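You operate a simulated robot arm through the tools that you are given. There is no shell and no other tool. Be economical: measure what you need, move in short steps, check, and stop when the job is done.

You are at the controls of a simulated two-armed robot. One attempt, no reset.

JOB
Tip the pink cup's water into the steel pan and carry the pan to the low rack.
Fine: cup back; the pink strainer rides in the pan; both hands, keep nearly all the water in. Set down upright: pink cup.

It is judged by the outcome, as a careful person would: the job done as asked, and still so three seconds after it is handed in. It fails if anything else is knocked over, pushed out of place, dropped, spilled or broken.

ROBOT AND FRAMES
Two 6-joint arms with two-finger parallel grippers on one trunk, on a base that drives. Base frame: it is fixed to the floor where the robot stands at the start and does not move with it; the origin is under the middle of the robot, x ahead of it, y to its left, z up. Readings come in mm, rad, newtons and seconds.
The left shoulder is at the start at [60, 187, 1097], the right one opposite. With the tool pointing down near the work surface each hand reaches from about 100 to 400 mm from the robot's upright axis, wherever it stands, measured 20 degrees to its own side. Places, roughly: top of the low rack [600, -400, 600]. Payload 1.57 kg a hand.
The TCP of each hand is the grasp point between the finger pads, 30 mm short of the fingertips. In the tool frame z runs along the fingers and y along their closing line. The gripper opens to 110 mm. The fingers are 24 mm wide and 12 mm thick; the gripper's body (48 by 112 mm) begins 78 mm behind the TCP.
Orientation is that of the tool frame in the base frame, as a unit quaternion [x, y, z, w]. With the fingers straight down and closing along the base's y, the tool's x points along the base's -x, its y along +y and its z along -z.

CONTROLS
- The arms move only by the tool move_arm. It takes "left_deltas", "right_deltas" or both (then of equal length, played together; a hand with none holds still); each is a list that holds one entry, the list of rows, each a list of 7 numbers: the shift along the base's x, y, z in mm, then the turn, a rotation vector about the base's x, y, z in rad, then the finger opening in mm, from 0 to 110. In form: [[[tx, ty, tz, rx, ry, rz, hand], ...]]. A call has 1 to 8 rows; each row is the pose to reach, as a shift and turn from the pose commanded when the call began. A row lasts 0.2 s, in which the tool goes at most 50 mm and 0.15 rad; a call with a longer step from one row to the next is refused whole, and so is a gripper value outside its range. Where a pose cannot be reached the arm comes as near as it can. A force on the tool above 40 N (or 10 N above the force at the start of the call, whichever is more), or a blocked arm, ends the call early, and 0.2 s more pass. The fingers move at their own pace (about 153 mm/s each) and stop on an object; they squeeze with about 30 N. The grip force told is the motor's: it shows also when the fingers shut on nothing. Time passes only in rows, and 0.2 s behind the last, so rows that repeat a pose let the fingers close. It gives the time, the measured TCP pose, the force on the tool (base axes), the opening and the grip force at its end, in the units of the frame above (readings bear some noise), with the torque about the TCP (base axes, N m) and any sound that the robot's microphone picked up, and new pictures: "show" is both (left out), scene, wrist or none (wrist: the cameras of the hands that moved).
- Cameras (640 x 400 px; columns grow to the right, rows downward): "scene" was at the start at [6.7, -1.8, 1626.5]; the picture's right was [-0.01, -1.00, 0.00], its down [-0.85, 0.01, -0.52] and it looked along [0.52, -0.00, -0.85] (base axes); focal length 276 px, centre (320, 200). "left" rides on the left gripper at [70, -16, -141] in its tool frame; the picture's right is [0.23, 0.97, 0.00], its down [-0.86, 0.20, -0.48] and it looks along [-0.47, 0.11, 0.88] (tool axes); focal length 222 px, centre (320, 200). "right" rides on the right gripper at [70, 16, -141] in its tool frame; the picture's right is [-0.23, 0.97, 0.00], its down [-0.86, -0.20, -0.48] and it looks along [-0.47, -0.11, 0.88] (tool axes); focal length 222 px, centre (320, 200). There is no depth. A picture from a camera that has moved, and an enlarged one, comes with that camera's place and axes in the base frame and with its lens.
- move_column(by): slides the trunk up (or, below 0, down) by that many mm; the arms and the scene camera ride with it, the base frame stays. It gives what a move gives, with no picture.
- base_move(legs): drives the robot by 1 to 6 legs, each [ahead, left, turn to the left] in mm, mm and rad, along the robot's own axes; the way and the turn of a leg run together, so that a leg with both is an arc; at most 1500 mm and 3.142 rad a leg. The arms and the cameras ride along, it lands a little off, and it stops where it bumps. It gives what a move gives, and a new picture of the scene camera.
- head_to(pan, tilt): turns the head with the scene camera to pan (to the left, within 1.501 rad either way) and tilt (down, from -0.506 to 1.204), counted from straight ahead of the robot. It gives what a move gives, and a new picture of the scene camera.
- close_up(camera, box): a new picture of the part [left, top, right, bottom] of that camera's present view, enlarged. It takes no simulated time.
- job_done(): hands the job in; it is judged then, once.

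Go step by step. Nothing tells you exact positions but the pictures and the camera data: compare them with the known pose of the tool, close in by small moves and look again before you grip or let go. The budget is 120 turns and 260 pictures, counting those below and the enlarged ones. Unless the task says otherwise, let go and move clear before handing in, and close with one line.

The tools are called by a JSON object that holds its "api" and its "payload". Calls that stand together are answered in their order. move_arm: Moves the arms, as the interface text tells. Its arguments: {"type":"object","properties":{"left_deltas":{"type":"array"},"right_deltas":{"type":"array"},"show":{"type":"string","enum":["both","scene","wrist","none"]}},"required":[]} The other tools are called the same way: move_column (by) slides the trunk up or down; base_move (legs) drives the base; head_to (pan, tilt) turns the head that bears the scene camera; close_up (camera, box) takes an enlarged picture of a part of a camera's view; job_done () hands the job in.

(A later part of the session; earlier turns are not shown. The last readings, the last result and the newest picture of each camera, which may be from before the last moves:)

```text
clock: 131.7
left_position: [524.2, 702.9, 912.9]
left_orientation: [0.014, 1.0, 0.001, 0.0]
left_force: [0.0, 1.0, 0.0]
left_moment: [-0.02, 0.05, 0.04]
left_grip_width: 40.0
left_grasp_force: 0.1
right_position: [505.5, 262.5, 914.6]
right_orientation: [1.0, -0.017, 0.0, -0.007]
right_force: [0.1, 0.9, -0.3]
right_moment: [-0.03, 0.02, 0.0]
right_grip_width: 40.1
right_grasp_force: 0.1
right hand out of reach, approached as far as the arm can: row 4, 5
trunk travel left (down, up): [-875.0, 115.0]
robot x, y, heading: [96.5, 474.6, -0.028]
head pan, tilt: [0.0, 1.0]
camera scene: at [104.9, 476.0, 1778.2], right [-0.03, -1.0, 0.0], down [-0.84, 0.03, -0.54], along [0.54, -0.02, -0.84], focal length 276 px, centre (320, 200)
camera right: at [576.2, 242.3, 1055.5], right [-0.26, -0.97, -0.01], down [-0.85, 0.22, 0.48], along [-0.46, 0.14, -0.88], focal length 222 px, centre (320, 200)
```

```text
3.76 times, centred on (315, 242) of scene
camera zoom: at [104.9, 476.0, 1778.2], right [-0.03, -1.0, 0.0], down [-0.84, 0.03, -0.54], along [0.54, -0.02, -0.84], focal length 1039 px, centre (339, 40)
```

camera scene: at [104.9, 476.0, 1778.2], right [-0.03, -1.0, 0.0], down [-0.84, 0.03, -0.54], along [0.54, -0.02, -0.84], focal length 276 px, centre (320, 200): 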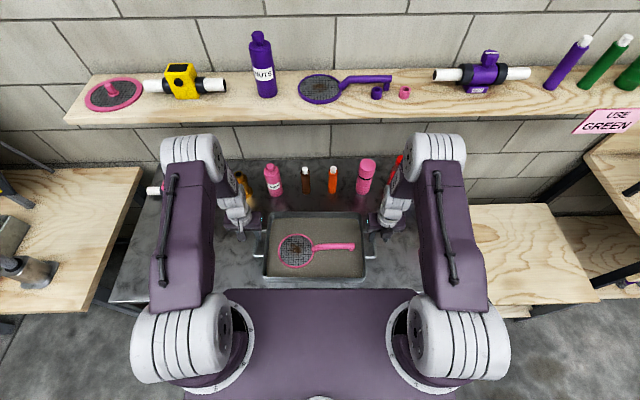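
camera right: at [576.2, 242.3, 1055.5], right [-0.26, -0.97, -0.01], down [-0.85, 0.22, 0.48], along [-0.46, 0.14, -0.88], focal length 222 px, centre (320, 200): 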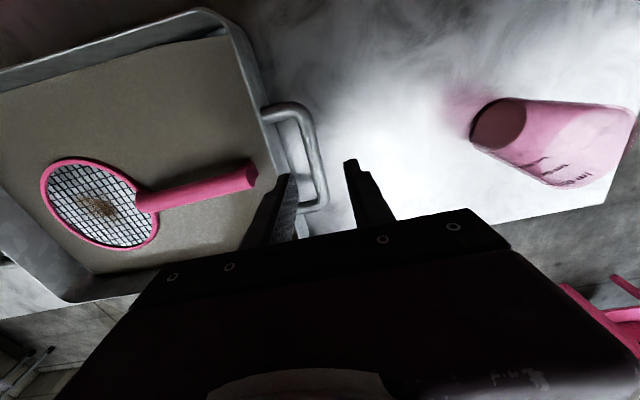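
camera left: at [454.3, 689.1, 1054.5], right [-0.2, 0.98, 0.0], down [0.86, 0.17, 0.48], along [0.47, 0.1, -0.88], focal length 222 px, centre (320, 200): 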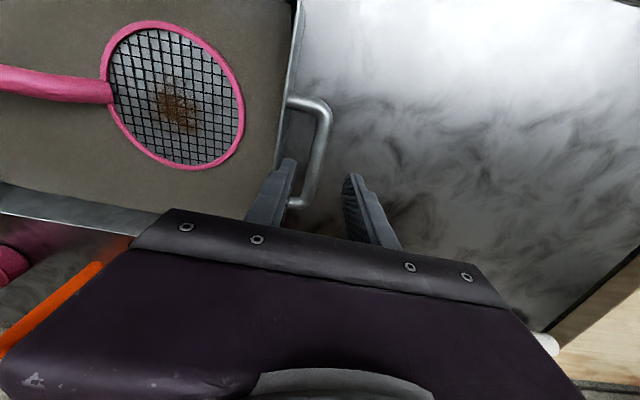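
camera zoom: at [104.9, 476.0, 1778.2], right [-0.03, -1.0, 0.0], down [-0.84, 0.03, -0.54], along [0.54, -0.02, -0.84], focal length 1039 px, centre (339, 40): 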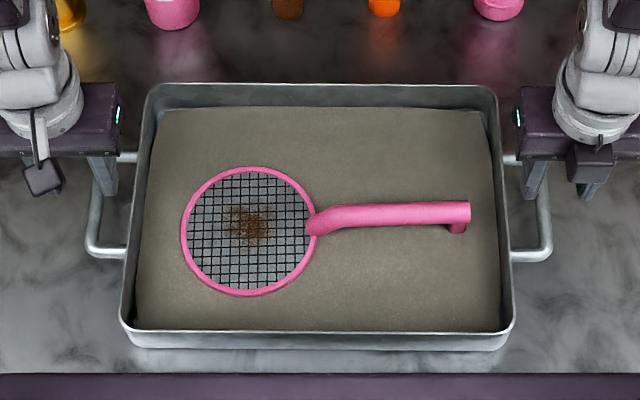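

Right bar at (507, 268). I'll nudge the base left 30 mm to give the right wrist room, then re-align both hands.

{"api": "base_move", "payload": {"legs": [[0, 30, 0]]}}

{"api": "move_arm", "payload": {"left_deltas": [[[0, -10, 0, 0, 0, 0, 40], [-1, -20, 0, 0, 0, 0, 40], [-2, -32, 0, 0, 0, 0, 40], [-2, -32, -5, 0, 0, 0, 40]]], "right_deltas": [[[0, -8, 0, 0, 0, 0, 40], [1, -16, 0, 0, 0, 0, 40], [2, -25, 0, 0, 0, 0, 40], [2, -25, -5, 0, 0, 0, 40]]], "show": "none"}}

```text
clock: 132.5
left_position: [524.2, 727.7, 915.0]
left_orientation: [0.016, 1.0, 0.003, 0.0]
left_force: [-0.4, -0.8, 1.0]
left_moment: [0.09, 0.01, 0.03]
left_grip_width: 40.0
left_grasp_force: 0.1
right_position: [505.7, 286.9, 911.8]
right_orientation: [1.0, -0.017, -0.001, -0.01]
right_force: [0.3, -0.1, -0.3]
right_moment: [0.01, 0.01, 0.01]
right_grip_width: 39.9
right_grasp_force: 0.1
trunk travel left (down, up): [-875.0, 115.0]
robot x, y, heading: [97.3, 511.2, -0.034]
head pan, tilt: [0.0, 1.0]
camera scene: at [105.1, 495.2, 1778.2], right [-0.03, -1.0, -0.01], down [-0.84, 0.03, -0.54], along [0.54, -0.01, -0.84], focal length 276 px, centre (320, 200)
```

scene: 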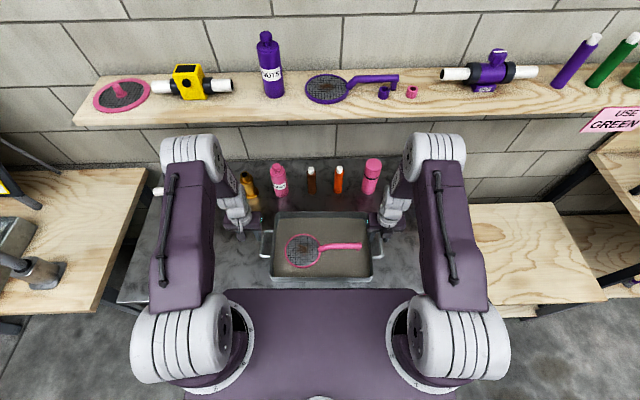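

```text
clock: 133.5
left_position: [522.8, 701.4, 908.2]
left_orientation: [0.015, 1.0, -0.001, 0.0]
left_force: [-0.5, 0.9, -0.1]
left_moment: [0.0, -0.01, 0.02]
left_grip_width: 40.0
left_grasp_force: 0.1
right_position: [508.3, 267.0, 909.7]
right_orientation: [1.0, -0.018, 0.0, -0.005]
right_force: [-1.1, -0.9, 0.2]
right_moment: [-0.01, -0.02, -0.01]
right_grip_width: 39.8
right_grasp_force: 0.0
trunk travel left (down, up): [-875.0, 115.0]
robot x, y, heading: [100.1, 503.0, -0.029]
head pan, tilt: [0.0, 1.0]
```

Both hands are on target. Lowering to just above the bars to verify.

{"api": "move_arm", "payload": {"left_deltas": [[[0, 0, -12, 0, 0, 0, 40], [0, 0, -24, 0, 0, 0, 40], [0, 0, -33, 0, 0, 0, 40], [0, 0, -33, 0, 0, 0, 40]]], "right_deltas": [[[0, 0, -12, 0, 0, 0, 40], [0, 0, -24, 0, 0, 0, 40], [0, 0, -34, 0, 0, 0, 40], [0, 0, -34, 0, 0, 0, 40]]], "show": "wrist"}}

{"api": "close_up", "payload": {"camera": "left", "box": [230, 70, 430, 260]}}

{"api": "close_up", "payload": {"camera": "right", "box": [220, 70, 420, 260]}}

```text
clock: 134.5
left_position: [522.4, 702.0, 874.6]
left_orientation: [0.015, 1.0, 0.001, 0.0]
left_force: [0.1, 0.1, -0.3]
left_moment: [0.01, -0.01, 0.05]
left_grip_width: 39.9
left_grasp_force: 0.0
right_position: [507.9, 266.8, 875.6]
right_orientation: [1.0, -0.017, 0.0, -0.006]
right_force: [0.1, 0.2, 0.0]
right_moment: [0.01, -0.02, -0.01]
right_grip_width: 39.9
right_grasp_force: 0.0
trunk travel left (down, up): [-875.0, 115.0]
robot x, y, heading: [95.5, 509.2, -0.034]
head pan, tilt: [0.0, 1.0]
camera right: at [578.6, 246.8, 1016.5], right [-0.26, -0.97, -0.01], down [-0.85, 0.22, 0.48], along [-0.46, 0.14, -0.88], focal length 222 px, centre (320, 200)
camera left: at [452.6, 686.3, 1016.6], right [-0.2, 0.98, 0.0], down [0.86, 0.17, 0.48], along [0.47, 0.09, -0.88], focal length 222 px, centre (320, 200)
```

right: 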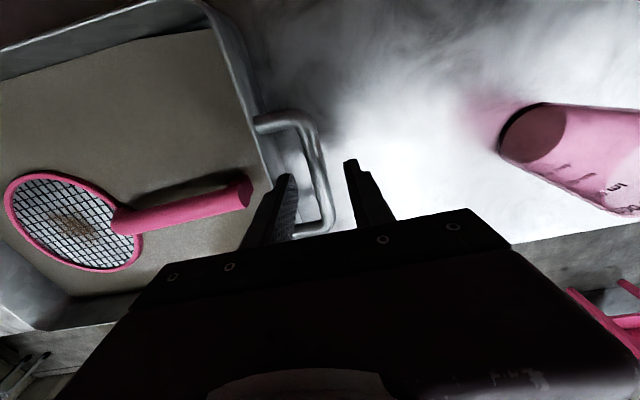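
left: 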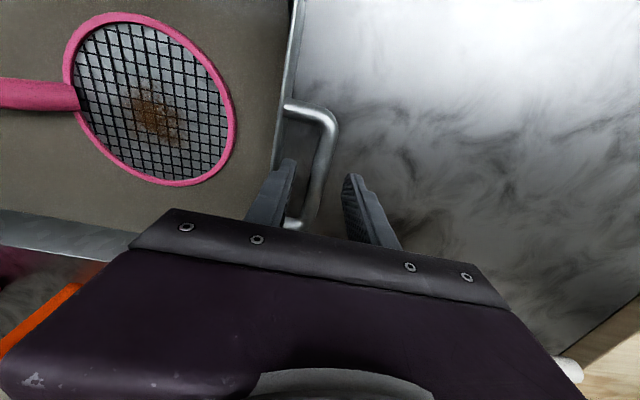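

```text
2.11 times, centred on (330, 165) of left
camera zoom: at [452.6, 686.3, 1016.6], right [-0.2, 0.98, 0.0], down [0.86, 0.17, 0.48], along [0.47, 0.09, -0.88], focal length 468 px, centre (299, 274)
```

zoom: 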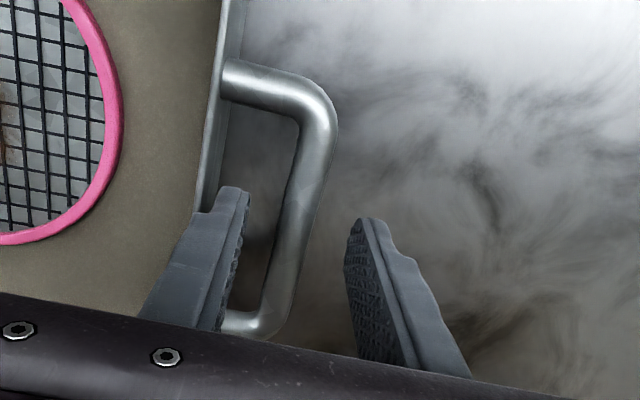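

```text
2.11 times, centred on (320, 165) of right
camera zoom: at [578.6, 246.8, 1016.5], right [-0.26, -0.97, -0.01], down [-0.85, 0.22, 0.48], along [-0.46, 0.14, -0.88], focal length 468 px, centre (320, 274)
```

zoom: 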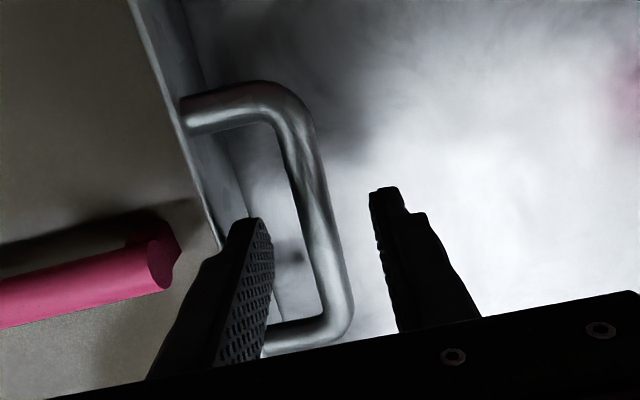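

Both look good; left should move 4 mm outward. Descending around the bars.

{"api": "move_arm", "payload": {"left_deltas": [[[0, 4, 0, 0, 0, 0, 40], [0, 4, -10, 0, 0, 0, 40], [0, 4, -20, 0, 0, 0, 40], [0, 4, -28, 0, 0, 0, 40], [0, 4, -32, 0, 0, 0, 40], [0, 4, -32, 0, 0, 0, 40]]], "right_deltas": [[[0, 1, 0, 0, 0, 0, 40], [0, 1, -10, 0, 0, 0, 40], [0, 1, -20, 0, 0, 0, 40], [0, 1, -28, 0, 0, 0, 40], [0, 1, -33, 0, 0, 0, 40], [0, 1, -33, 0, 0, 0, 40]]], "show": "wrist"}}

{"api": "close_up", "payload": {"camera": "left", "box": [230, 70, 430, 260]}}

{"api": "close_up", "payload": {"camera": "right", "box": [220, 70, 420, 260]}}

```text
clock: 135.9
left_position: [524.9, 705.5, 841.8]
left_orientation: [0.015, 1.0, 0.0, -0.001]
left_force: [-0.3, 0.2, -0.1]
left_moment: [-0.06, 0.03, -0.02]
left_grip_width: 40.1
left_grasp_force: 0.0
right_position: [510.0, 268.4, 840.8]
right_orientation: [1.0, -0.017, -0.001, -0.008]
right_force: [-0.3, -0.2, -0.1]
right_moment: [-0.02, 0.01, 0.02]
right_grip_width: 40.2
right_grasp_force: 0.0
trunk travel left (down, up): [-875.0, 115.0]
robot x, y, heading: [99.4, 509.3, -0.029]
head pan, tilt: [0.0, 1.0]
camera right: at [580.4, 247.6, 982.1], right [-0.26, -0.97, -0.01], down [-0.85, 0.22, 0.48], along [-0.46, 0.14, -0.88], focal length 222 px, centre (320, 200)
camera left: at [454.4, 690.5, 984.2], right [-0.2, 0.98, 0.0], down [0.86, 0.17, 0.48], along [0.47, 0.1, -0.88], focal length 222 px, centre (320, 200)
```

right: 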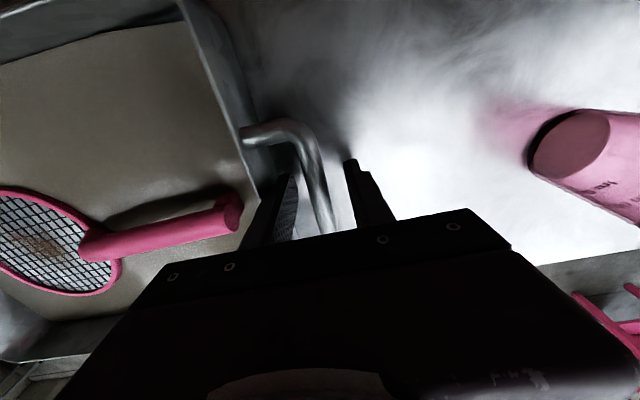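
left: 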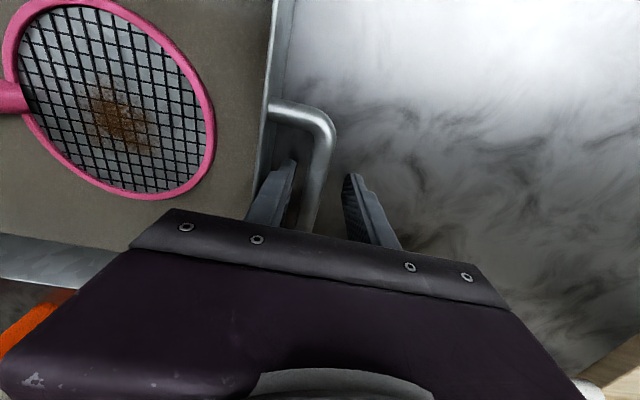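

```text
2.11 times, centred on (330, 165) of left
camera zoom: at [454.4, 690.5, 984.2], right [-0.2, 0.98, 0.0], down [0.86, 0.17, 0.48], along [0.47, 0.1, -0.88], focal length 468 px, centre (299, 274)
```

zoom: 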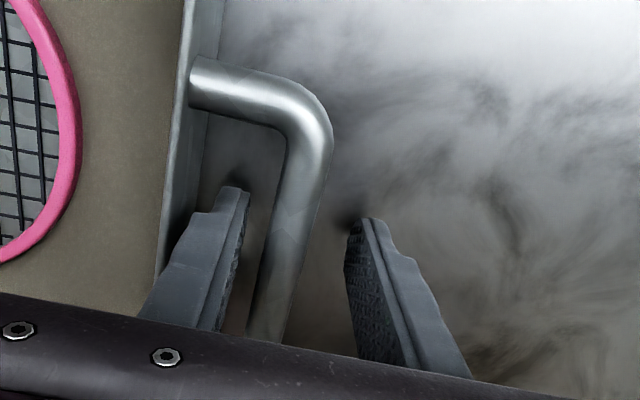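

```text
2.11 times, centred on (320, 165) of right
camera zoom: at [580.4, 247.6, 982.1], right [-0.26, -0.97, -0.01], down [-0.85, 0.22, 0.48], along [-0.46, 0.14, -0.88], focal length 468 px, centre (320, 274)
```

zoom: 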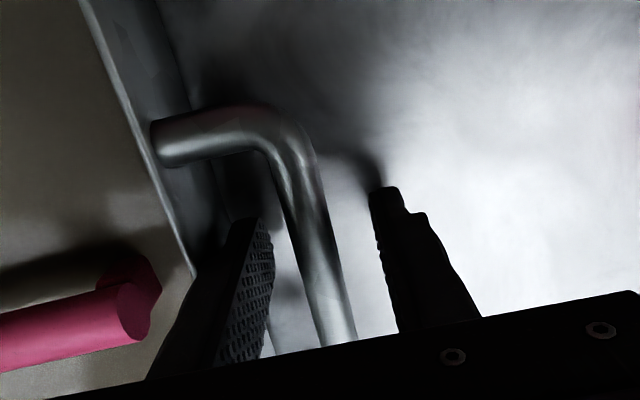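

Each bar sits between its fingers. Closing both hands.

{"api": "move_arm", "payload": {"left_deltas": [[[0, 0, 0, 0, 0, 0, 28], [0, 0, 0, 0, 0, 0, 14], [0, 0, 0, 0, 0, 0, 0], [0, 0, 0, 0, 0, 0, 0], [0, 0, 0, 0, 0, 0, 0]]], "right_deltas": [[[0, 0, 0, 0, 0, 0, 28], [0, 0, 0, 0, 0, 0, 14], [0, 0, 0, 0, 0, 0, 0], [0, 0, 0, 0, 0, 0, 0], [0, 0, 0, 0, 0, 0, 0]]], "show": "none"}}

```text
clock: 136.7
left_position: [523.3, 703.1, 843.7]
left_orientation: [0.019, 1.0, 0.0, -0.001]
left_force: [-0.7, -10.9, 4.9]
left_moment: [0.01, -0.21, -0.17]
left_grip_width: 13.8
left_grasp_force: 29.8
right_position: [507.6, 270.6, 841.9]
right_orientation: [1.0, -0.017, -0.001, -0.007]
right_force: [1.5, 9.1, -0.5]
right_moment: [-0.02, -0.13, -0.62]
right_grip_width: 13.7
right_grasp_force: 29.8
trunk travel left (down, up): [-875.0, 115.0]
robot x, y, heading: [94.7, 509.1, -0.033]
head pan, tilt: [0.0, 1.0]
stopped in row 3 (left hand): the force on the tool passed its limit (the readings are from after the stop); the commanded pose is now the measured one
```

Both bars gripped (13.8 mm). Lifting together slowly.

{"api": "move_arm", "payload": {"left_deltas": [[[0, 0, 0, 0, 0, 0, 0], [0, 0, 2, 0, 0, 0, 0], [0, 0, 4, 0, 0, 0, 0], [0, 0, 7, 0, 0, 0, 0], [0, 0, 11, 0, 0, 0, 0], [0, 0, 15, 0, 0, 0, 0]]], "right_deltas": [[[0, 0, 0, 0, 0, 0, 0], [0, 0, 2, 0, 0, 0, 0], [0, 0, 4, 0, 0, 0, 0], [0, 0, 7, 0, 0, 0, 0], [0, 0, 11, 0, 0, 0, 0], [0, 0, 15, 0, 0, 0, 0]]]}}

```text
clock: 138.1
left_position: [521.9, 702.6, 858.0]
left_orientation: [0.019, 1.0, 0.0, -0.002]
left_force: [-2.5, -33.1, -6.4]
left_moment: [0.07, 0.12, -0.22]
left_grip_width: 13.6
left_grasp_force: 29.7
right_position: [509.4, 270.0, 855.6]
right_orientation: [1.0, -0.016, -0.002, -0.007]
right_force: [3.1, 33.4, -6.2]
right_moment: [-0.13, -0.15, -0.58]
right_grip_width: 13.8
right_grasp_force: 29.8
trunk travel left (down, up): [-875.0, 115.0]
robot x, y, heading: [99.5, 509.8, -0.03]
head pan, tilt: [0.0, 1.0]
camera scene: at [106.9, 505.7, 1778.2], right [-0.03, -1.0, 0.0], down [-0.84, 0.03, -0.54], along [0.54, -0.02, -0.84], focal length 276 px, centre (320, 200)
camera right: at [579.2, 250.6, 997.2], right [-0.26, -0.97, -0.01], down [-0.85, 0.22, 0.48], along [-0.46, 0.14, -0.88], focal length 222 px, centre (320, 200)
camera left: at [452.8, 688.5, 1000.1], right [-0.19, 0.98, 0.0], down [0.86, 0.17, 0.48], along [0.47, 0.09, -0.88], focal length 222 px, centre (320, 200)
```

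scene: 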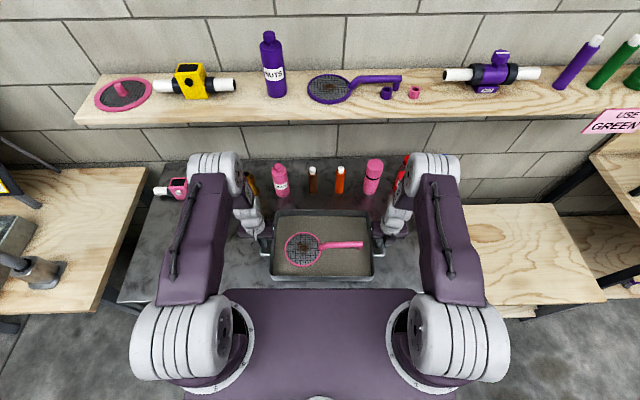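
right: 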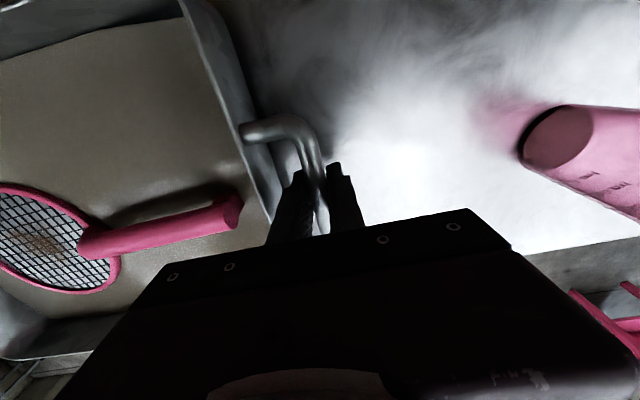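
left: 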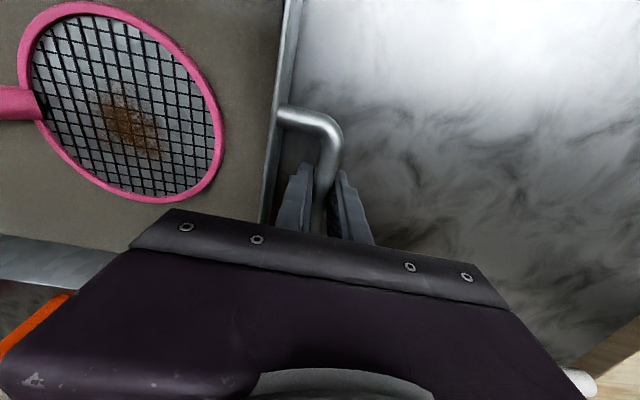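

The pan is lifting level (~6 N per hand), but the hands pull apart with 33 N. I'll ease them inward 2 mm each.

{"api": "move_arm", "payload": {"left_deltas": [[[0, -1, 0, 0, 0, 0, 0], [0, -2, 0, 0, 0, 0, 0], [0, -2, 0, 0, 0, 0, 0]]], "right_deltas": [[[0, 1, 0, 0, 0, 0, 0], [0, 2, 0, 0, 0, 0, 0], [0, 2, 0, 0, 0, 0, 0]]], "show": "none"}}

```text
clock: 138.9
left_position: [523.9, 702.2, 857.3]
left_orientation: [0.016, 1.0, 0.002, -0.001]
left_force: [-1.0, 35.0, -6.3]
left_moment: [-0.12, -0.37, -0.5]
left_grip_width: 13.7
left_grasp_force: 30.2
right_position: [509.9, 270.5, 855.0]
right_orientation: [1.0, -0.017, -0.001, -0.007]
right_force: [0.2, -34.6, -5.4]
right_moment: [0.16, 0.44, -0.28]
right_grip_width: 13.7
right_grasp_force: 29.9
trunk travel left (down, up): [-875.0, 115.0]
robot x, y, heading: [97.1, 509.0, -0.029]
head pan, tilt: [0.0, 1.0]
```

Overshot symmetrically; 1 mm back each balances it. Then I'll lift further.

{"api": "move_arm", "payload": {"left_deltas": [[[0, 1, 0, 0, 0, 0, 0], [0, 1, 2, 0, 0, 0, 0], [0, 1, 6, 0, 0, 0, 0], [0, 1, 12, 0, 0, 0, 0], [0, 1, 19, 0, 0, 0, 0], [0, 1, 26, 0, 0, 0, 0], [0, 1, 32, 0, 0, 0, 0], [0, 1, 35, 0, 0, 0, 0]]], "right_deltas": [[[0, -1, 0, 0, 0, 0, 0], [0, -1, 2, 0, 0, 0, 0], [0, -1, 6, 0, 0, 0, 0], [0, -1, 12, 0, 0, 0, 0], [0, -1, 19, 0, 0, 0, 0], [0, -1, 26, 0, 0, 0, 0], [0, -1, 32, 0, 0, 0, 0], [0, -1, 35, 0, 0, 0, 0]]], "show": "scene"}}

```text
clock: 140.7
left_position: [523.6, 703.0, 893.2]
left_orientation: [0.019, 1.0, 0.001, -0.001]
left_force: [0.0, 34.2, -5.5]
left_moment: [-0.1, 0.35, -0.2]
left_grip_width: 13.6
left_grasp_force: 30.1
right_position: [510.9, 271.1, 891.2]
right_orientation: [1.0, -0.017, -0.001, -0.007]
right_force: [0.4, -33.8, -6.2]
right_moment: [0.05, -0.35, -0.47]
right_grip_width: 13.9
right_grasp_force: 29.7
trunk travel left (down, up): [-875.0, 115.0]
robot x, y, heading: [95.1, 505.5, -0.034]
head pan, tilt: [0.0, 1.0]
camera scene: at [107.2, 505.6, 1778.2], right [-0.03, -1.0, 0.0], down [-0.84, 0.03, -0.54], along [0.54, -0.02, -0.84], focal length 276 px, centre (320, 200)
```

scene: 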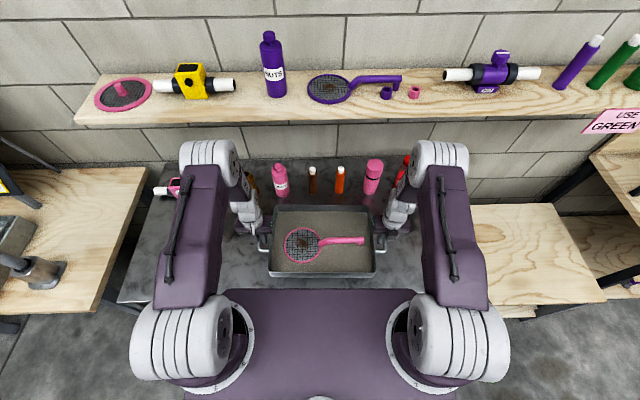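

The pan is steady and level. I'll ease the squeeze a touch, then back straight off the table so nothing passes over the cup.

{"api": "move_arm", "payload": {"left_deltas": [[[0, 1, 2, 0, 0, 0, 0], [0, 1, 6, 0, 0, 0, 0], [0, 1, 11, 0, 0, 0, 0], [0, 1, 15, 0, 0, 0, 0]]], "right_deltas": [[[0, 0, 2, 0, 0, 0, 0], [0, 0, 6, 0, 0, 0, 0], [0, 0, 11, 0, 0, 0, 0], [0, 0, 15, 0, 0, 0, 0]]], "show": "none"}}

{"api": "base_move", "payload": {"legs": [[-60, 0, 0]]}}

```text
clock: 141.7
left_position: [523.7, 702.4, 907.5]
left_orientation: [0.018, 1.0, 0.0, -0.001]
left_force: [-1.6, 22.7, -6.7]
left_moment: [-0.08, -0.09, -0.31]
left_grip_width: 13.9
left_grasp_force: 30.3
right_position: [508.9, 270.7, 906.6]
right_orientation: [1.0, -0.016, -0.001, -0.007]
right_force: [1.8, -22.8, -5.5]
right_moment: [0.08, 0.17, -0.54]
right_grip_width: 13.8
right_grasp_force: 29.4
trunk travel left (down, up): [-875.0, 115.0]
robot x, y, heading: [96.2, 502.9, -0.03]
head pan, tilt: [0.0, 1.0]
```

```text
clock: 142.7
left_position: [470.8, 705.0, 903.7]
left_orientation: [0.016, 1.0, 0.0, -0.005]
left_force: [-0.5, 20.0, -6.4]
left_moment: [-0.04, 0.01, -0.23]
left_grip_width: 14.1
left_grasp_force: 30.7
right_position: [456.0, 274.1, 905.0]
right_orientation: [1.0, -0.016, -0.005, -0.007]
right_force: [1.5, -21.4, -6.9]
right_moment: [0.02, 0.13, -0.55]
right_grip_width: 14.0
right_grasp_force: 29.6
trunk travel left (down, up): [-875.0, 115.0]
robot x, y, heading: [37.5, 510.1, -0.032]
head pan, tilt: [0.0, 1.0]
camera scene: at [59.6, 507.0, 1778.0], right [-0.03, -1.0, 0.0], down [-0.85, 0.03, -0.53], along [0.53, -0.02, -0.85], focal length 276 px, centre (320, 200)
```

scene: 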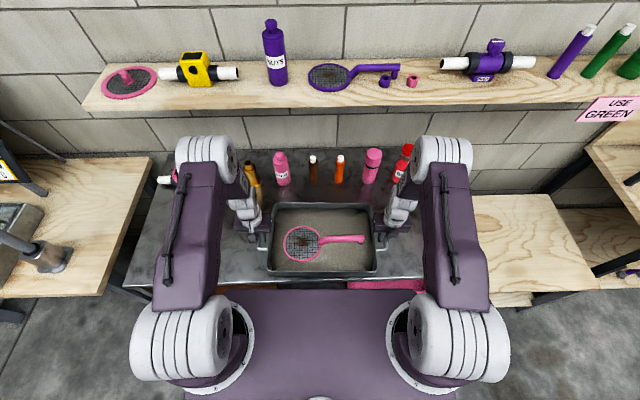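

Travels steadily. Backing off the rest and squaring the heading, then a look at the rack.

{"api": "base_move", "payload": {"legs": [[-290, 0, 0.032]]}}

{"api": "head_to", "payload": {"pan": -0.7, "tilt": 0.7}}

```text
clock: 144.7
left_position: [171.9, 722.3, 907.1]
left_orientation: [0.002, 1.0, 0.0, -0.002]
left_force: [-2.0, 3.9, -5.6]
left_moment: [0.0, 0.21, -0.22]
left_grip_width: 13.4
left_grasp_force: 29.8
right_position: [172.0, 290.9, 905.9]
right_orientation: [1.0, -0.001, -0.001, -0.007]
right_force: [2.6, -4.0, -5.8]
right_moment: [0.01, -0.16, -0.47]
right_grip_width: 14.1
right_grasp_force: 29.5
trunk travel left (down, up): [-875.0, 115.0]
robot x, y, heading: [-250.0, 516.7, -0.001]
head pan, tilt: [0.0, 1.0]
camera scene: at [-237.1, 512.0, 1778.1], right [0.0, -1.0, 0.0], down [-0.84, 0.0, -0.54], along [0.54, 0.0, -0.84], focal length 276 px, centre (320, 200)
```

scene: 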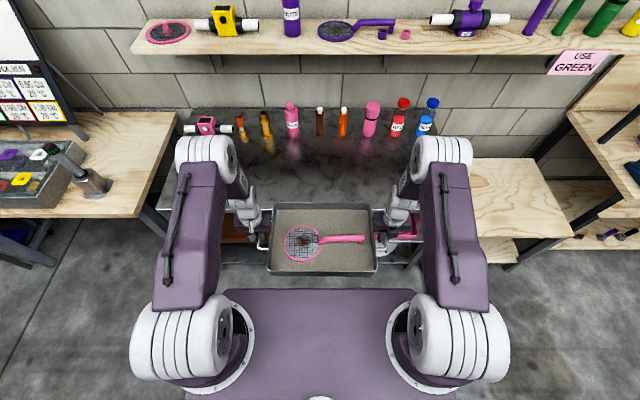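

```text
clock: 145.7
left_position: [170.8, 722.7, 907.3]
left_orientation: [0.002, 1.0, 0.0, -0.002]
left_force: [-1.4, 2.1, -5.9]
left_moment: [-0.01, -0.26, -0.17]
left_grip_width: 13.5
left_grasp_force: 29.8
right_position: [170.1, 290.5, 905.8]
right_orientation: [1.0, -0.001, 0.0, -0.007]
right_force: [1.5, -1.4, -5.6]
right_moment: [0.03, 0.29, -0.4]
right_grip_width: 14.0
right_grasp_force: 30.4
trunk travel left (down, up): [-875.0, 115.0]
robot x, y, heading: [-250.8, 512.4, 0.005]
head pan, tilt: [-0.7, 0.7]
camera scene: at [-243.5, 457.4, 1801.5], right [-0.64, -0.77, 0.0], down [-0.49, 0.41, -0.76], along [0.58, -0.49, -0.65], focal length 276 px, centre (320, 200)
```

scene: 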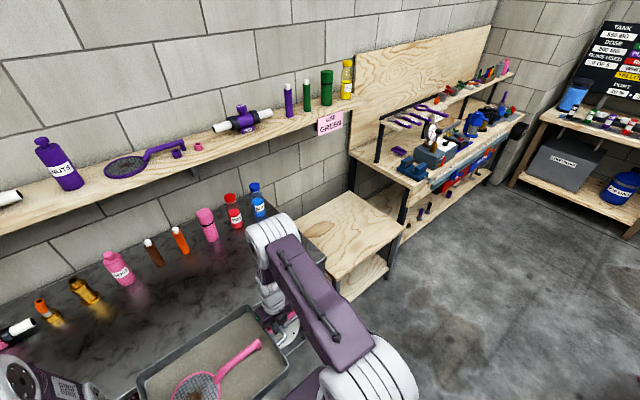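

The rack is clear; a workbench begins just beyond its right edge (y≈−740). Driving right to centre on the rack.

{"api": "base_move", "payload": {"legs": [[0, -450, 0], [0, -450, 0]]}}

{"api": "head_to", "payload": {"pan": 0.0, "tilt": 0.9}}

```text
clock: 150.8
left_position: [174.5, -166.4, 908.0]
left_orientation: [-0.01, 1.0, 0.0, -0.002]
left_force: [-1.5, 2.0, -6.1]
left_moment: [0.01, -0.07, -0.21]
left_grip_width: 13.9
left_grasp_force: 30.2
right_position: [185.6, -600.1, 906.5]
right_orientation: [1.0, 0.012, 0.0, -0.008]
right_force: [1.7, -2.7, -6.7]
right_moment: [0.01, 0.06, -0.43]
right_grip_width: 13.9
right_grasp_force: 30.1
trunk travel left (down, up): [-875.0, 115.0]
robot x, y, heading: [-239.3, -388.6, 0.023]
head pan, tilt: [-0.7, 0.7]
camera scene: at [-233.4, -441.8, 1801.6], right [-0.62, -0.78, 0.0], down [-0.5, 0.4, -0.76], along [0.6, -0.48, -0.64], focal length 276 px, centre (320, 200)
```

scene: 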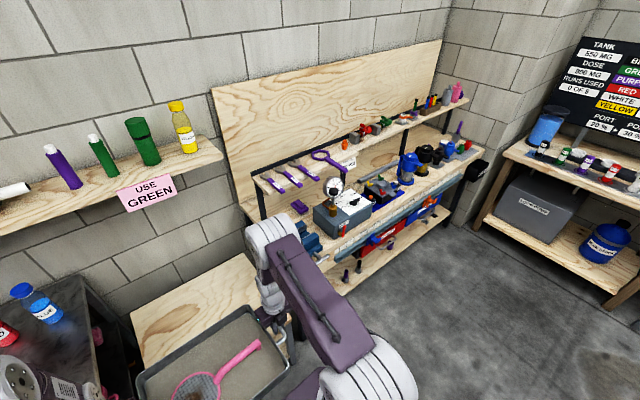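

```text
clock: 151.8
left_position: [174.3, -168.4, 907.4]
left_orientation: [-0.011, 1.0, -0.001, -0.002]
left_force: [-1.4, 0.5, -6.6]
left_moment: [-0.02, -0.24, -0.16]
left_grip_width: 13.6
left_grasp_force: 30.0
right_position: [186.0, -599.6, 907.3]
right_orientation: [1.0, 0.011, 0.0, -0.007]
right_force: [1.3, -1.0, -5.4]
right_moment: [0.0, 0.29, -0.38]
right_grip_width: 13.7
right_grasp_force: 29.6
trunk travel left (down, up): [-875.0, 115.0]
robot x, y, heading: [-240.7, -386.4, 0.022]
head pan, tilt: [0.0, 0.901]
camera scene: at [-224.3, -388.5, 1785.4], right [0.02, -1.0, 0.0], down [-0.78, -0.02, -0.62], along [0.62, 0.01, -0.78], focal length 276 px, centre (320, 200)
```

scene: 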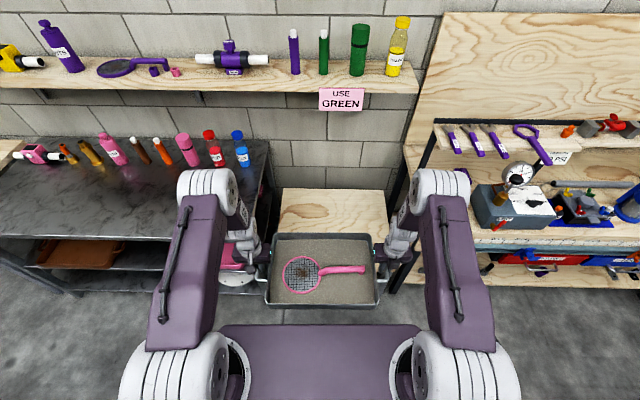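

Centred in front of the rack, with clearance to the table on the left and the bench on the right. Driving forward over it.

{"api": "base_move", "payload": {"legs": [[0, -25, -0.022], [200, 0, 0]]}}

```text
clock: 153.8
left_position: [373.1, -203.6, 908.4]
left_orientation: [0.002, 1.0, 0.0, 0.0]
left_force: [-1.3, 1.6, -5.6]
left_moment: [0.0, 0.23, -0.18]
left_grip_width: 13.5
left_grasp_force: 30.4
right_position: [373.0, -634.7, 908.2]
right_orientation: [1.0, -0.001, 0.001, -0.007]
right_force: [1.0, -1.4, -6.4]
right_moment: [0.03, -0.2, -0.44]
right_grip_width: 13.8
right_grasp_force: 30.0
trunk travel left (down, up): [-875.0, 115.0]
robot x, y, heading: [-45.0, -409.3, -0.002]
head pan, tilt: [0.0, 0.901]
camera scene: at [-33.1, -412.6, 1785.5], right [0.0, -1.0, 0.0], down [-0.78, 0.0, -0.62], along [0.62, 0.0, -0.78], focal length 276 px, centre (320, 200)
```

scene: 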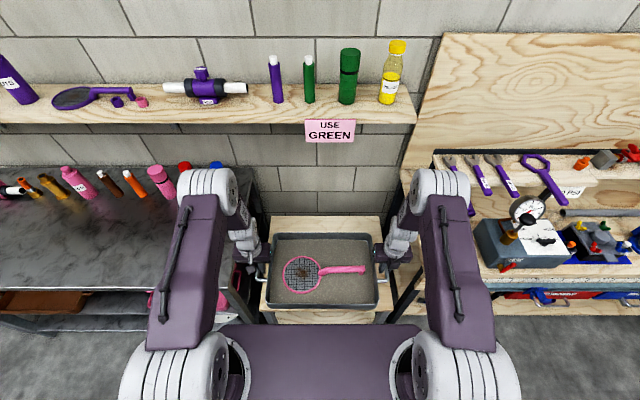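

Still well clear. Final forward 135 mm, then check the position over the rack.

{"api": "base_move", "payload": {"legs": [[135, -6, 0]]}}

{"api": "close_up", "payload": {"camera": "left", "box": [0, 0, 640, 400]}}

{"api": "close_up", "payload": {"camera": "right", "box": [0, 0, 640, 400]}}

```text
clock: 155.1
left_position: [507.2, -208.5, 907.6]
left_orientation: [0.002, 1.0, 0.0, -0.001]
left_force: [-0.8, 1.4, -5.5]
left_moment: [0.01, -0.15, -0.12]
left_grip_width: 14.0
left_grasp_force: 29.9
right_position: [508.6, -640.8, 907.7]
right_orientation: [1.0, 0.0, 0.001, -0.008]
right_force: [1.2, -0.7, -6.1]
right_moment: [0.03, 0.16, -0.36]
right_grip_width: 13.6
right_grasp_force: 29.9
trunk travel left (down, up): [-875.0, 115.0]
robot x, y, heading: [89.8, -419.0, 0.001]
head pan, tilt: [0.0, 0.901]
camera scene: at [102.9, -419.3, 1785.5], right [0.0, -1.0, 0.0], down [-0.78, 0.0, -0.62], along [0.62, 0.0, -0.78], focal length 276 px, centre (320, 200)
```

scene: 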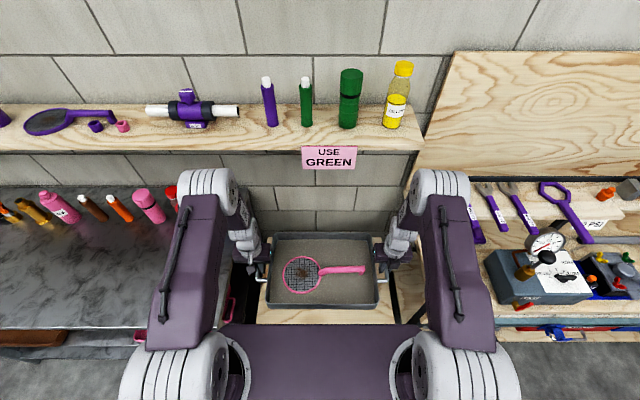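

```text
1.00 times, centred on (320, 200) of left
camera zoom: at [438.4, -225.3, 1049.8], right [-0.22, 0.97, 0.0], down [0.86, 0.2, 0.48], along [0.46, 0.11, -0.88], focal length 222 px, centre (320, 200)
```

zoom: 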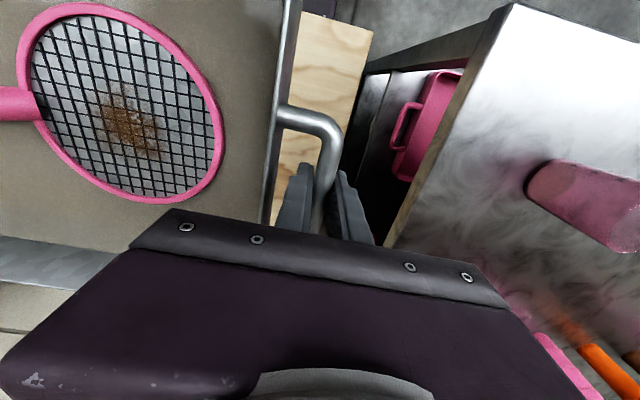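

```text
1.00 times, centred on (320, 200) of right
camera zoom: at [579.9, -658.7, 1049.1], right [-0.23, -0.97, -0.01], down [-0.86, 0.19, 0.48], along [-0.47, 0.12, -0.88], focal length 222 px, centre (320, 200)
```

zoom: 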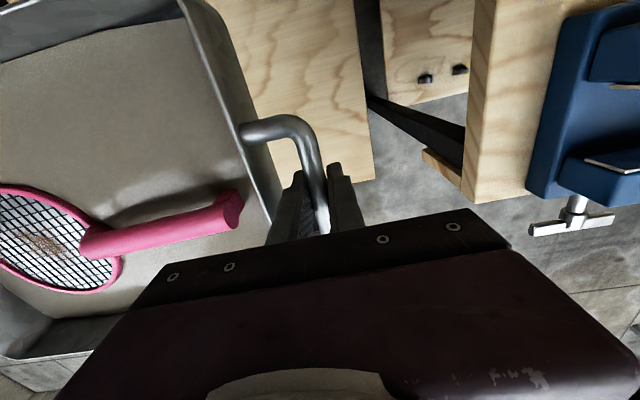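

Rack spans about x 355–830, y −725…−159 here; the pan should go ~25 mm further in. Then lowering the trunk to just above the rack.

{"api": "base_move", "payload": {"legs": [[25, 0, 0]]}}

{"api": "move_column", "payload": {"by": -200}}

{"api": "close_up", "payload": {"camera": "left", "box": [0, 0, 640, 400]}}

{"api": "close_up", "payload": {"camera": "right", "box": [0, 0, 640, 400]}}

{"api": "close_up", "payload": {"camera": "scene", "box": [150, 130, 500, 350]}}

```text
clock: 155.9
left_position: [529.1, -208.2, 909.1]
left_orientation: [0.002, 1.0, 0.0, 0.0]
left_force: [-1.5, 1.7, -5.8]
left_moment: [-0.03, -0.32, -0.08]
left_grip_width: 13.8
left_grasp_force: 30.2
right_position: [531.5, -640.4, 908.2]
right_orientation: [1.0, -0.001, 0.002, -0.007]
right_force: [0.1, -2.4, -5.1]
right_moment: [-0.01, 0.29, -0.23]
right_grip_width: 13.9
right_grasp_force: 30.2
trunk travel left (down, up): [-875.0, 115.0]
robot x, y, heading: [115.7, -416.5, -0.001]
head pan, tilt: [0.0, 0.901]
camera scene: at [122.9, -419.7, 1785.5], right [0.0, -1.0, 0.0], down [-0.78, 0.0, -0.62], along [0.62, 0.0, -0.78], focal length 276 px, centre (320, 200)
```

scene: 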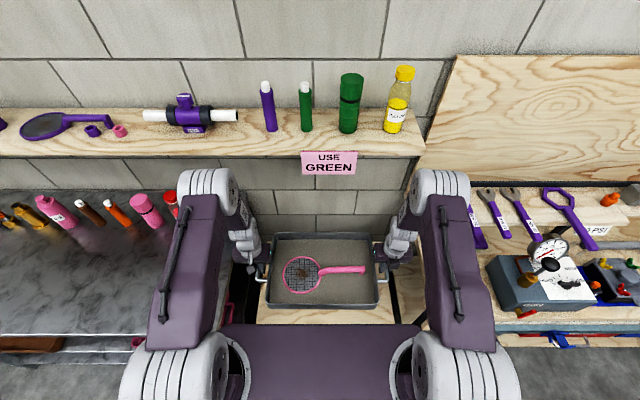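

```text
clock: 158.1
left_position: [532.6, -208.9, 706.4]
left_orientation: [0.002, 1.0, 0.0, -0.002]
left_force: [-0.6, 1.6, -5.1]
left_moment: [-0.04, 0.08, -0.04]
left_grip_width: 13.7
left_grasp_force: 30.0
right_position: [535.6, -640.9, 706.4]
right_orientation: [1.0, -0.001, -0.001, -0.007]
right_force: [1.0, -1.1, -5.5]
right_moment: [-0.01, -0.1, -0.17]
right_grip_width: 14.0
right_grasp_force: 29.6
trunk travel left (down, up): [-675.0, 315.0]
robot x, y, heading: [116.0, -420.7, 0.007]
head pan, tilt: [0.0, 0.901]
```

```text
1.00 times, centred on (320, 200) of left
camera zoom: at [464.3, -225.5, 849.2], right [-0.22, 0.97, 0.0], down [0.86, 0.2, 0.47], along [0.46, 0.11, -0.88], focal length 222 px, centre (320, 200)
```

zoom: 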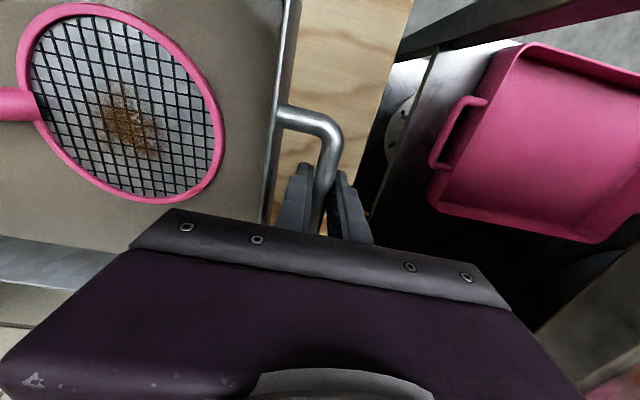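

```text
1.00 times, centred on (320, 200) of right
camera zoom: at [605.9, -659.0, 848.1], right [-0.23, -0.97, -0.01], down [-0.85, 0.19, 0.48], along [-0.47, 0.12, -0.88], focal length 222 px, centre (320, 200)
```

zoom: 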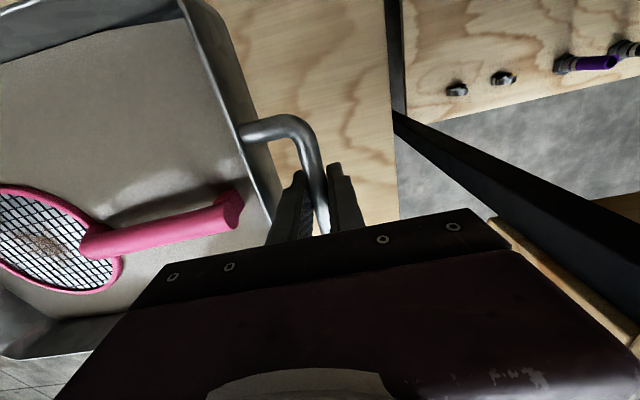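

```text
1.82 times, centred on (325, 240) of scene
camera zoom: at [130.4, -419.6, 1585.5], right [0.0, -1.0, 0.0], down [-0.78, 0.0, -0.62], along [0.62, 0.0, -0.78], focal length 502 px, centre (311, 127)
```

zoom: 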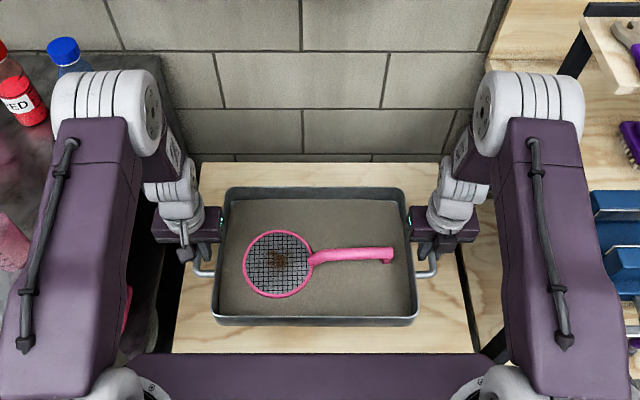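

Pan is entirely above the rack top with clear margins. Lowering 45 mm more, then feeling for contact with the arms.

{"api": "move_column", "payload": {"by": -42}}

{"api": "move_arm", "payload": {"left_deltas": [[[0, 0, -2, 0, 0, 0, 0], [0, 0, -5, 0, 0, 0, 0], [0, 0, -8, 0, 0, 0, 0], [0, 0, -10, 0, 0, 0, 0]]], "right_deltas": [[[0, 0, -2, 0, 0, 0, 0], [0, 0, -5, 0, 0, 0, 0], [0, 0, -8, 0, 0, 0, 0], [0, 0, -10, 0, 0, 0, 0]]], "show": "wrist"}}

```text
clock: 159.0
left_position: [533.0, -207.7, 664.3]
left_orientation: [0.001, 1.0, 0.0, -0.003]
left_force: [-1.5, 1.4, -5.8]
left_moment: [0.01, 0.15, -0.07]
left_grip_width: 13.5
left_grasp_force: 29.8
right_position: [535.4, -641.3, 664.8]
right_orientation: [1.0, -0.002, -0.001, -0.007]
right_force: [0.9, -0.9, -6.0]
right_moment: [0.03, -0.16, -0.22]
right_grip_width: 13.8
right_grasp_force: 29.9
trunk travel left (down, up): [-633.0, 357.0]
robot x, y, heading: [114.3, -417.0, -0.001]
head pan, tilt: [0.0, 0.901]
```

```text
clock: 160.0
left_position: [532.8, -209.7, 654.3]
left_orientation: [0.002, 1.0, 0.001, -0.002]
left_force: [-1.5, -19.9, -5.1]
left_moment: [0.05, 0.33, -0.11]
left_grip_width: 13.7
left_grasp_force: 29.4
right_position: [535.7, -639.8, 653.8]
right_orientation: [1.0, 0.0, -0.001, -0.007]
right_force: [1.7, 21.0, -6.3]
right_moment: [-0.09, -0.29, -0.28]
right_grip_width: 13.8
right_grasp_force: 30.0
trunk travel left (down, up): [-633.0, 357.0]
robot x, y, heading: [116.0, -418.6, 0.004]
head pan, tilt: [0.0, 0.901]
camera right: at [606.0, -659.0, 796.1], right [-0.23, -0.97, -0.01], down [-0.85, 0.19, 0.48], along [-0.47, 0.12, -0.88], focal length 222 px, centre (320, 200)
camera left: at [464.7, -225.5, 797.3], right [-0.22, 0.97, 0.0], down [0.86, 0.2, 0.47], along [0.46, 0.11, -0.88], focal length 222 px, centre (320, 200)
```

right: 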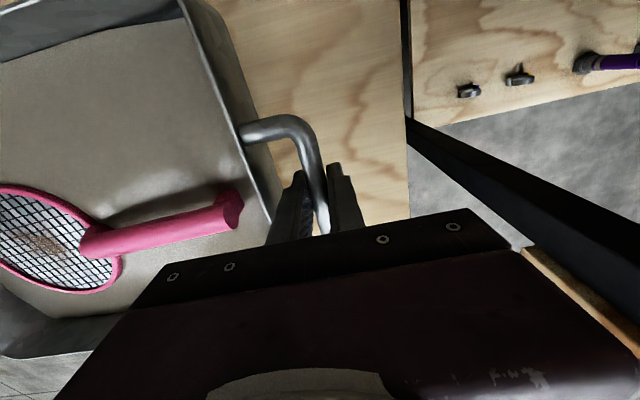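
left: 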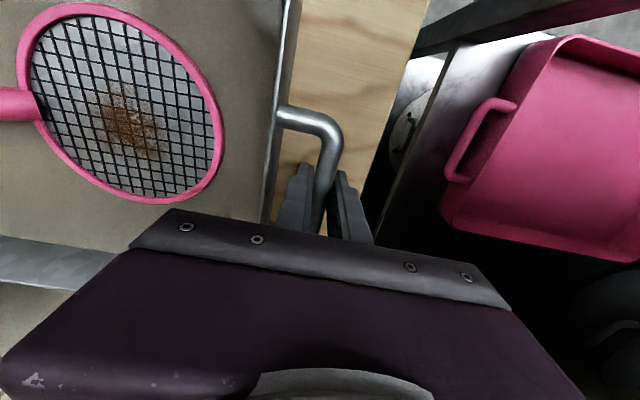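

{"api": "move_arm", "payload": {"left_deltas": [[[0, 0, -2, 0, 0, 0, 0], [0, 0, -4, 0, 0, 0, 0], [0, 0, -6, 0, 0, 0, 0], [0, 0, -8, 0, 0, 0, 0], [0, 0, -10, 0, 0, 0, 0]]], "right_deltas": [[[0, 0, -2, 0, 0, 0, 0], [0, 0, -4, 0, 0, 0, 0], [0, 0, -6, 0, 0, 0, 0], [0, 0, -8, 0, 0, 0, 0], [0, 0, -10, 0, 0, 0, 0]]], "show": "none"}}

```text
clock: 161.2
left_position: [533.4, -208.7, 645.5]
left_orientation: [0.002, 1.0, 0.0, -0.003]
left_force: [-1.2, -29.3, -5.9]
left_moment: [0.05, -0.1, -0.13]
left_grip_width: 13.6
left_grasp_force: 30.0
right_position: [535.2, -640.8, 644.9]
right_orientation: [1.0, -0.002, -0.001, -0.006]
right_force: [1.2, 29.8, -5.5]
right_moment: [-0.1, 0.12, -0.29]
right_grip_width: 13.7
right_grasp_force: 30.2
trunk travel left (down, up): [-633.0, 357.0]
robot x, y, heading: [108.7, -418.0, 0.001]
head pan, tilt: [0.0, 0.901]
```

{"api": "move_arm", "payload": {"left_deltas": [[[0, -0.7, -1, 0, 0, 0, 0], [0, -0.7, -3, 0, 0, 0, 0], [0, -0.7, -5, 0, 0, 0, 0], [0, -0.7, -7, 0, 0, 0, 0]]], "right_deltas": [[[0, 0.7, -1, 0, 0, 0, 0], [0, 0.7, -3, 0, 0, 0, 0], [0, 0.7, -5, 0, 0, 0, 0], [0, 0.7, -7, 0, 0, 0, 0]]], "show": "none"}}

```text
clock: 162.2
left_position: [532.9, -207.8, 638.6]
left_orientation: [0.001, 1.0, 0.0, -0.003]
left_force: [-0.6, 0.2, -6.0]
left_moment: [-0.04, -0.62, -0.18]
left_grip_width: 13.9
left_grasp_force: 29.9
right_position: [535.4, -640.1, 636.5]
right_orientation: [1.0, -0.001, -0.001, -0.008]
right_force: [0.8, -1.2, -6.9]
right_moment: [0.01, 0.63, -0.31]
right_grip_width: 13.8
right_grasp_force: 29.6
trunk travel left (down, up): [-633.0, 357.0]
robot x, y, heading: [113.2, -417.5, -0.0]
head pan, tilt: [0.0, 0.901]
```

{"api": "move_arm", "payload": {"left_deltas": [[[0, 0, -1, 0, 0, 0, 0], [0, 0, -2, 0, 0, 0, 0], [0, 0, -3, 0, 0, 0, 0], [0, 0, -3, 0, 0, 0, 0]]], "right_deltas": [[[0, 0, -1, 0, 0, 0, 0], [0, 0, -2, 0, 0, 0, 0], [0, 0, -3, 0, 0, 0, 0], [0, 0, -3, 0, 0, 0, 0]]], "show": "wrist"}}

```text
clock: 163.2
left_position: [533.0, -209.3, 634.5]
left_orientation: [0.001, 1.0, 0.0, -0.002]
left_force: [-0.6, 31.3, -5.9]
left_moment: [-0.06, -0.33, -0.04]
left_grip_width: 13.8
left_grasp_force: 30.1
right_position: [536.3, -640.6, 635.5]
right_orientation: [1.0, -0.002, 0.0, -0.007]
right_force: [0.3, -31.5, -5.6]
right_moment: [0.08, 0.36, 0.01]
right_grip_width: 13.7
right_grasp_force: 29.9
trunk travel left (down, up): [-633.0, 357.0]
robot x, y, heading: [112.9, -415.4, 0.0]
head pan, tilt: [0.0, 0.901]
camera right: at [606.2, -658.8, 776.2], right [-0.23, -0.97, -0.01], down [-0.85, 0.2, 0.48], along [-0.47, 0.12, -0.88], focal length 222 px, centre (320, 200)
camera left: at [464.7, -225.5, 777.3], right [-0.23, 0.97, 0.0], down [0.86, 0.2, 0.47], along [0.46, 0.11, -0.88], focal length 222 px, centre (320, 200)
```

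right: 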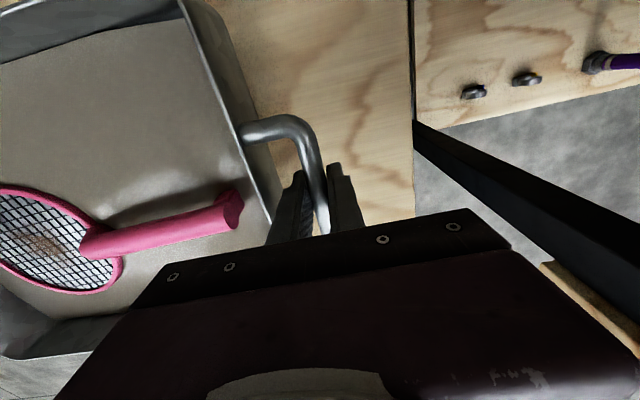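
left: 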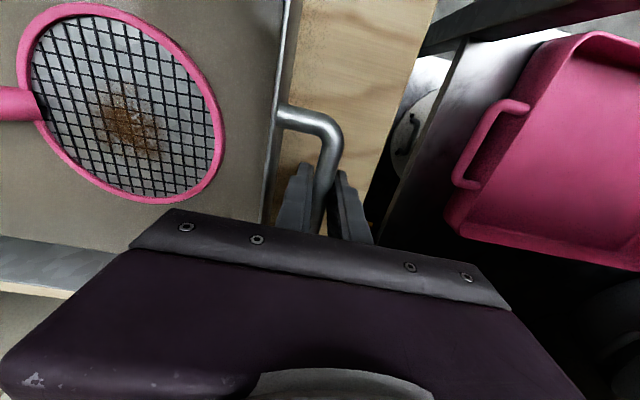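

{"api": "move_arm", "payload": {"left_deltas": [[[0, 0.5, -1, 0, 0, 0, 0], [0, 0.5, -2, 0, 0, 0, 0], [0, 0.5, -3, 0, 0, 0, 0], [0, 0.5, -4, 0, 0, 0, 0], [0, 0.5, -5, 0, 0, 0, 0]]], "right_deltas": [[[0, -0.5, -1, 0, 0, 0, 0], [0, -0.5, -2, 0, 0, 0, 0], [0, -0.5, -3, 0, 0, 0, 0], [0, -0.5, -4, 0, 0, 0, 0], [0, -0.5, -5, 0, 0, 0, 0]]], "show": "none"}}

```text
clock: 164.4
left_position: [532.9, -209.3, 630.3]
left_orientation: [0.001, 1.0, 0.0, -0.003]
left_force: [0.5, 34.0, -6.8]
left_moment: [-0.08, 0.46, 0.11]
left_grip_width: 13.9
left_grasp_force: 30.4
right_position: [535.6, -641.0, 631.1]
right_orientation: [1.0, -0.001, -0.001, -0.008]
right_force: [0.2, -33.6, -5.6]
right_moment: [0.11, -0.43, 0.06]
right_grip_width: 13.9
right_grasp_force: 30.1
trunk travel left (down, up): [-633.0, 357.0]
robot x, y, heading: [112.4, -417.8, 0.002]
head pan, tilt: [0.0, 0.901]
```

{"api": "move_arm", "payload": {"left_deltas": [[[0, 0.5, -1, 0, 0, 0, 0], [0, 0.5, -3, 0, 0, 0, 0], [0, 0.5, -4, 0, 0, 0, 0], [0, 0.5, -6, 0, 0, 0, 0], [0, 0.5, -7, 0, 0, 0, 0]]], "right_deltas": [[[0, -0.5, -1, 0, 0, 0, 0], [0, -0.5, -3, 0, 0, 0, 0], [0, -0.5, -4, 0, 0, 0, 0], [0, -0.5, -6, 0, 0, 0, 0], [0, -0.5, -7, 0, 0, 0, 0]]], "show": "none"}}

{"api": "close_up", "payload": {"camera": "scene", "box": [180, 150, 460, 340]}}

```text
clock: 165.6
left_position: [532.4, -208.8, 623.2]
left_orientation: [0.003, 1.0, 0.002, -0.003]
left_force: [-0.7, 8.8, -4.9]
left_moment: [-0.01, 0.39, 0.04]
left_grip_width: 13.9
left_grasp_force: 29.9
right_position: [535.2, -641.1, 621.4]
right_orientation: [1.0, -0.002, -0.001, -0.007]
right_force: [0.0, -9.2, -6.6]
right_moment: [0.02, -0.36, -0.23]
right_grip_width: 14.0
right_grasp_force: 30.6
trunk travel left (down, up): [-633.0, 357.0]
robot x, y, heading: [115.6, -417.0, 0.003]
head pan, tilt: [0.0, 0.901]
```

```text
2.11 times, centred on (320, 245) of scene
camera zoom: at [130.6, -419.6, 1543.4], right [0.0, -1.0, 0.0], down [-0.78, 0.0, -0.62], along [0.62, 0.0, -0.78], focal length 581 px, centre (320, 105)
```

zoom: 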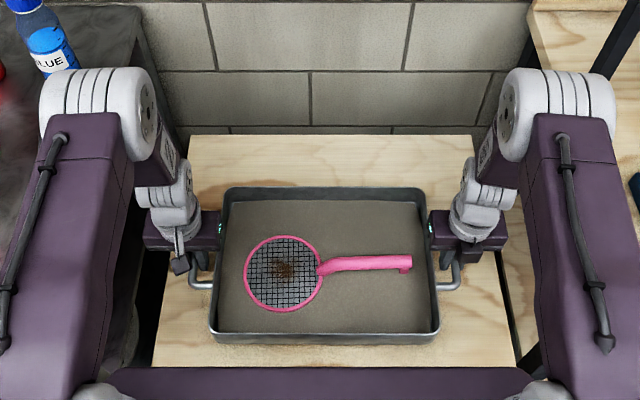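

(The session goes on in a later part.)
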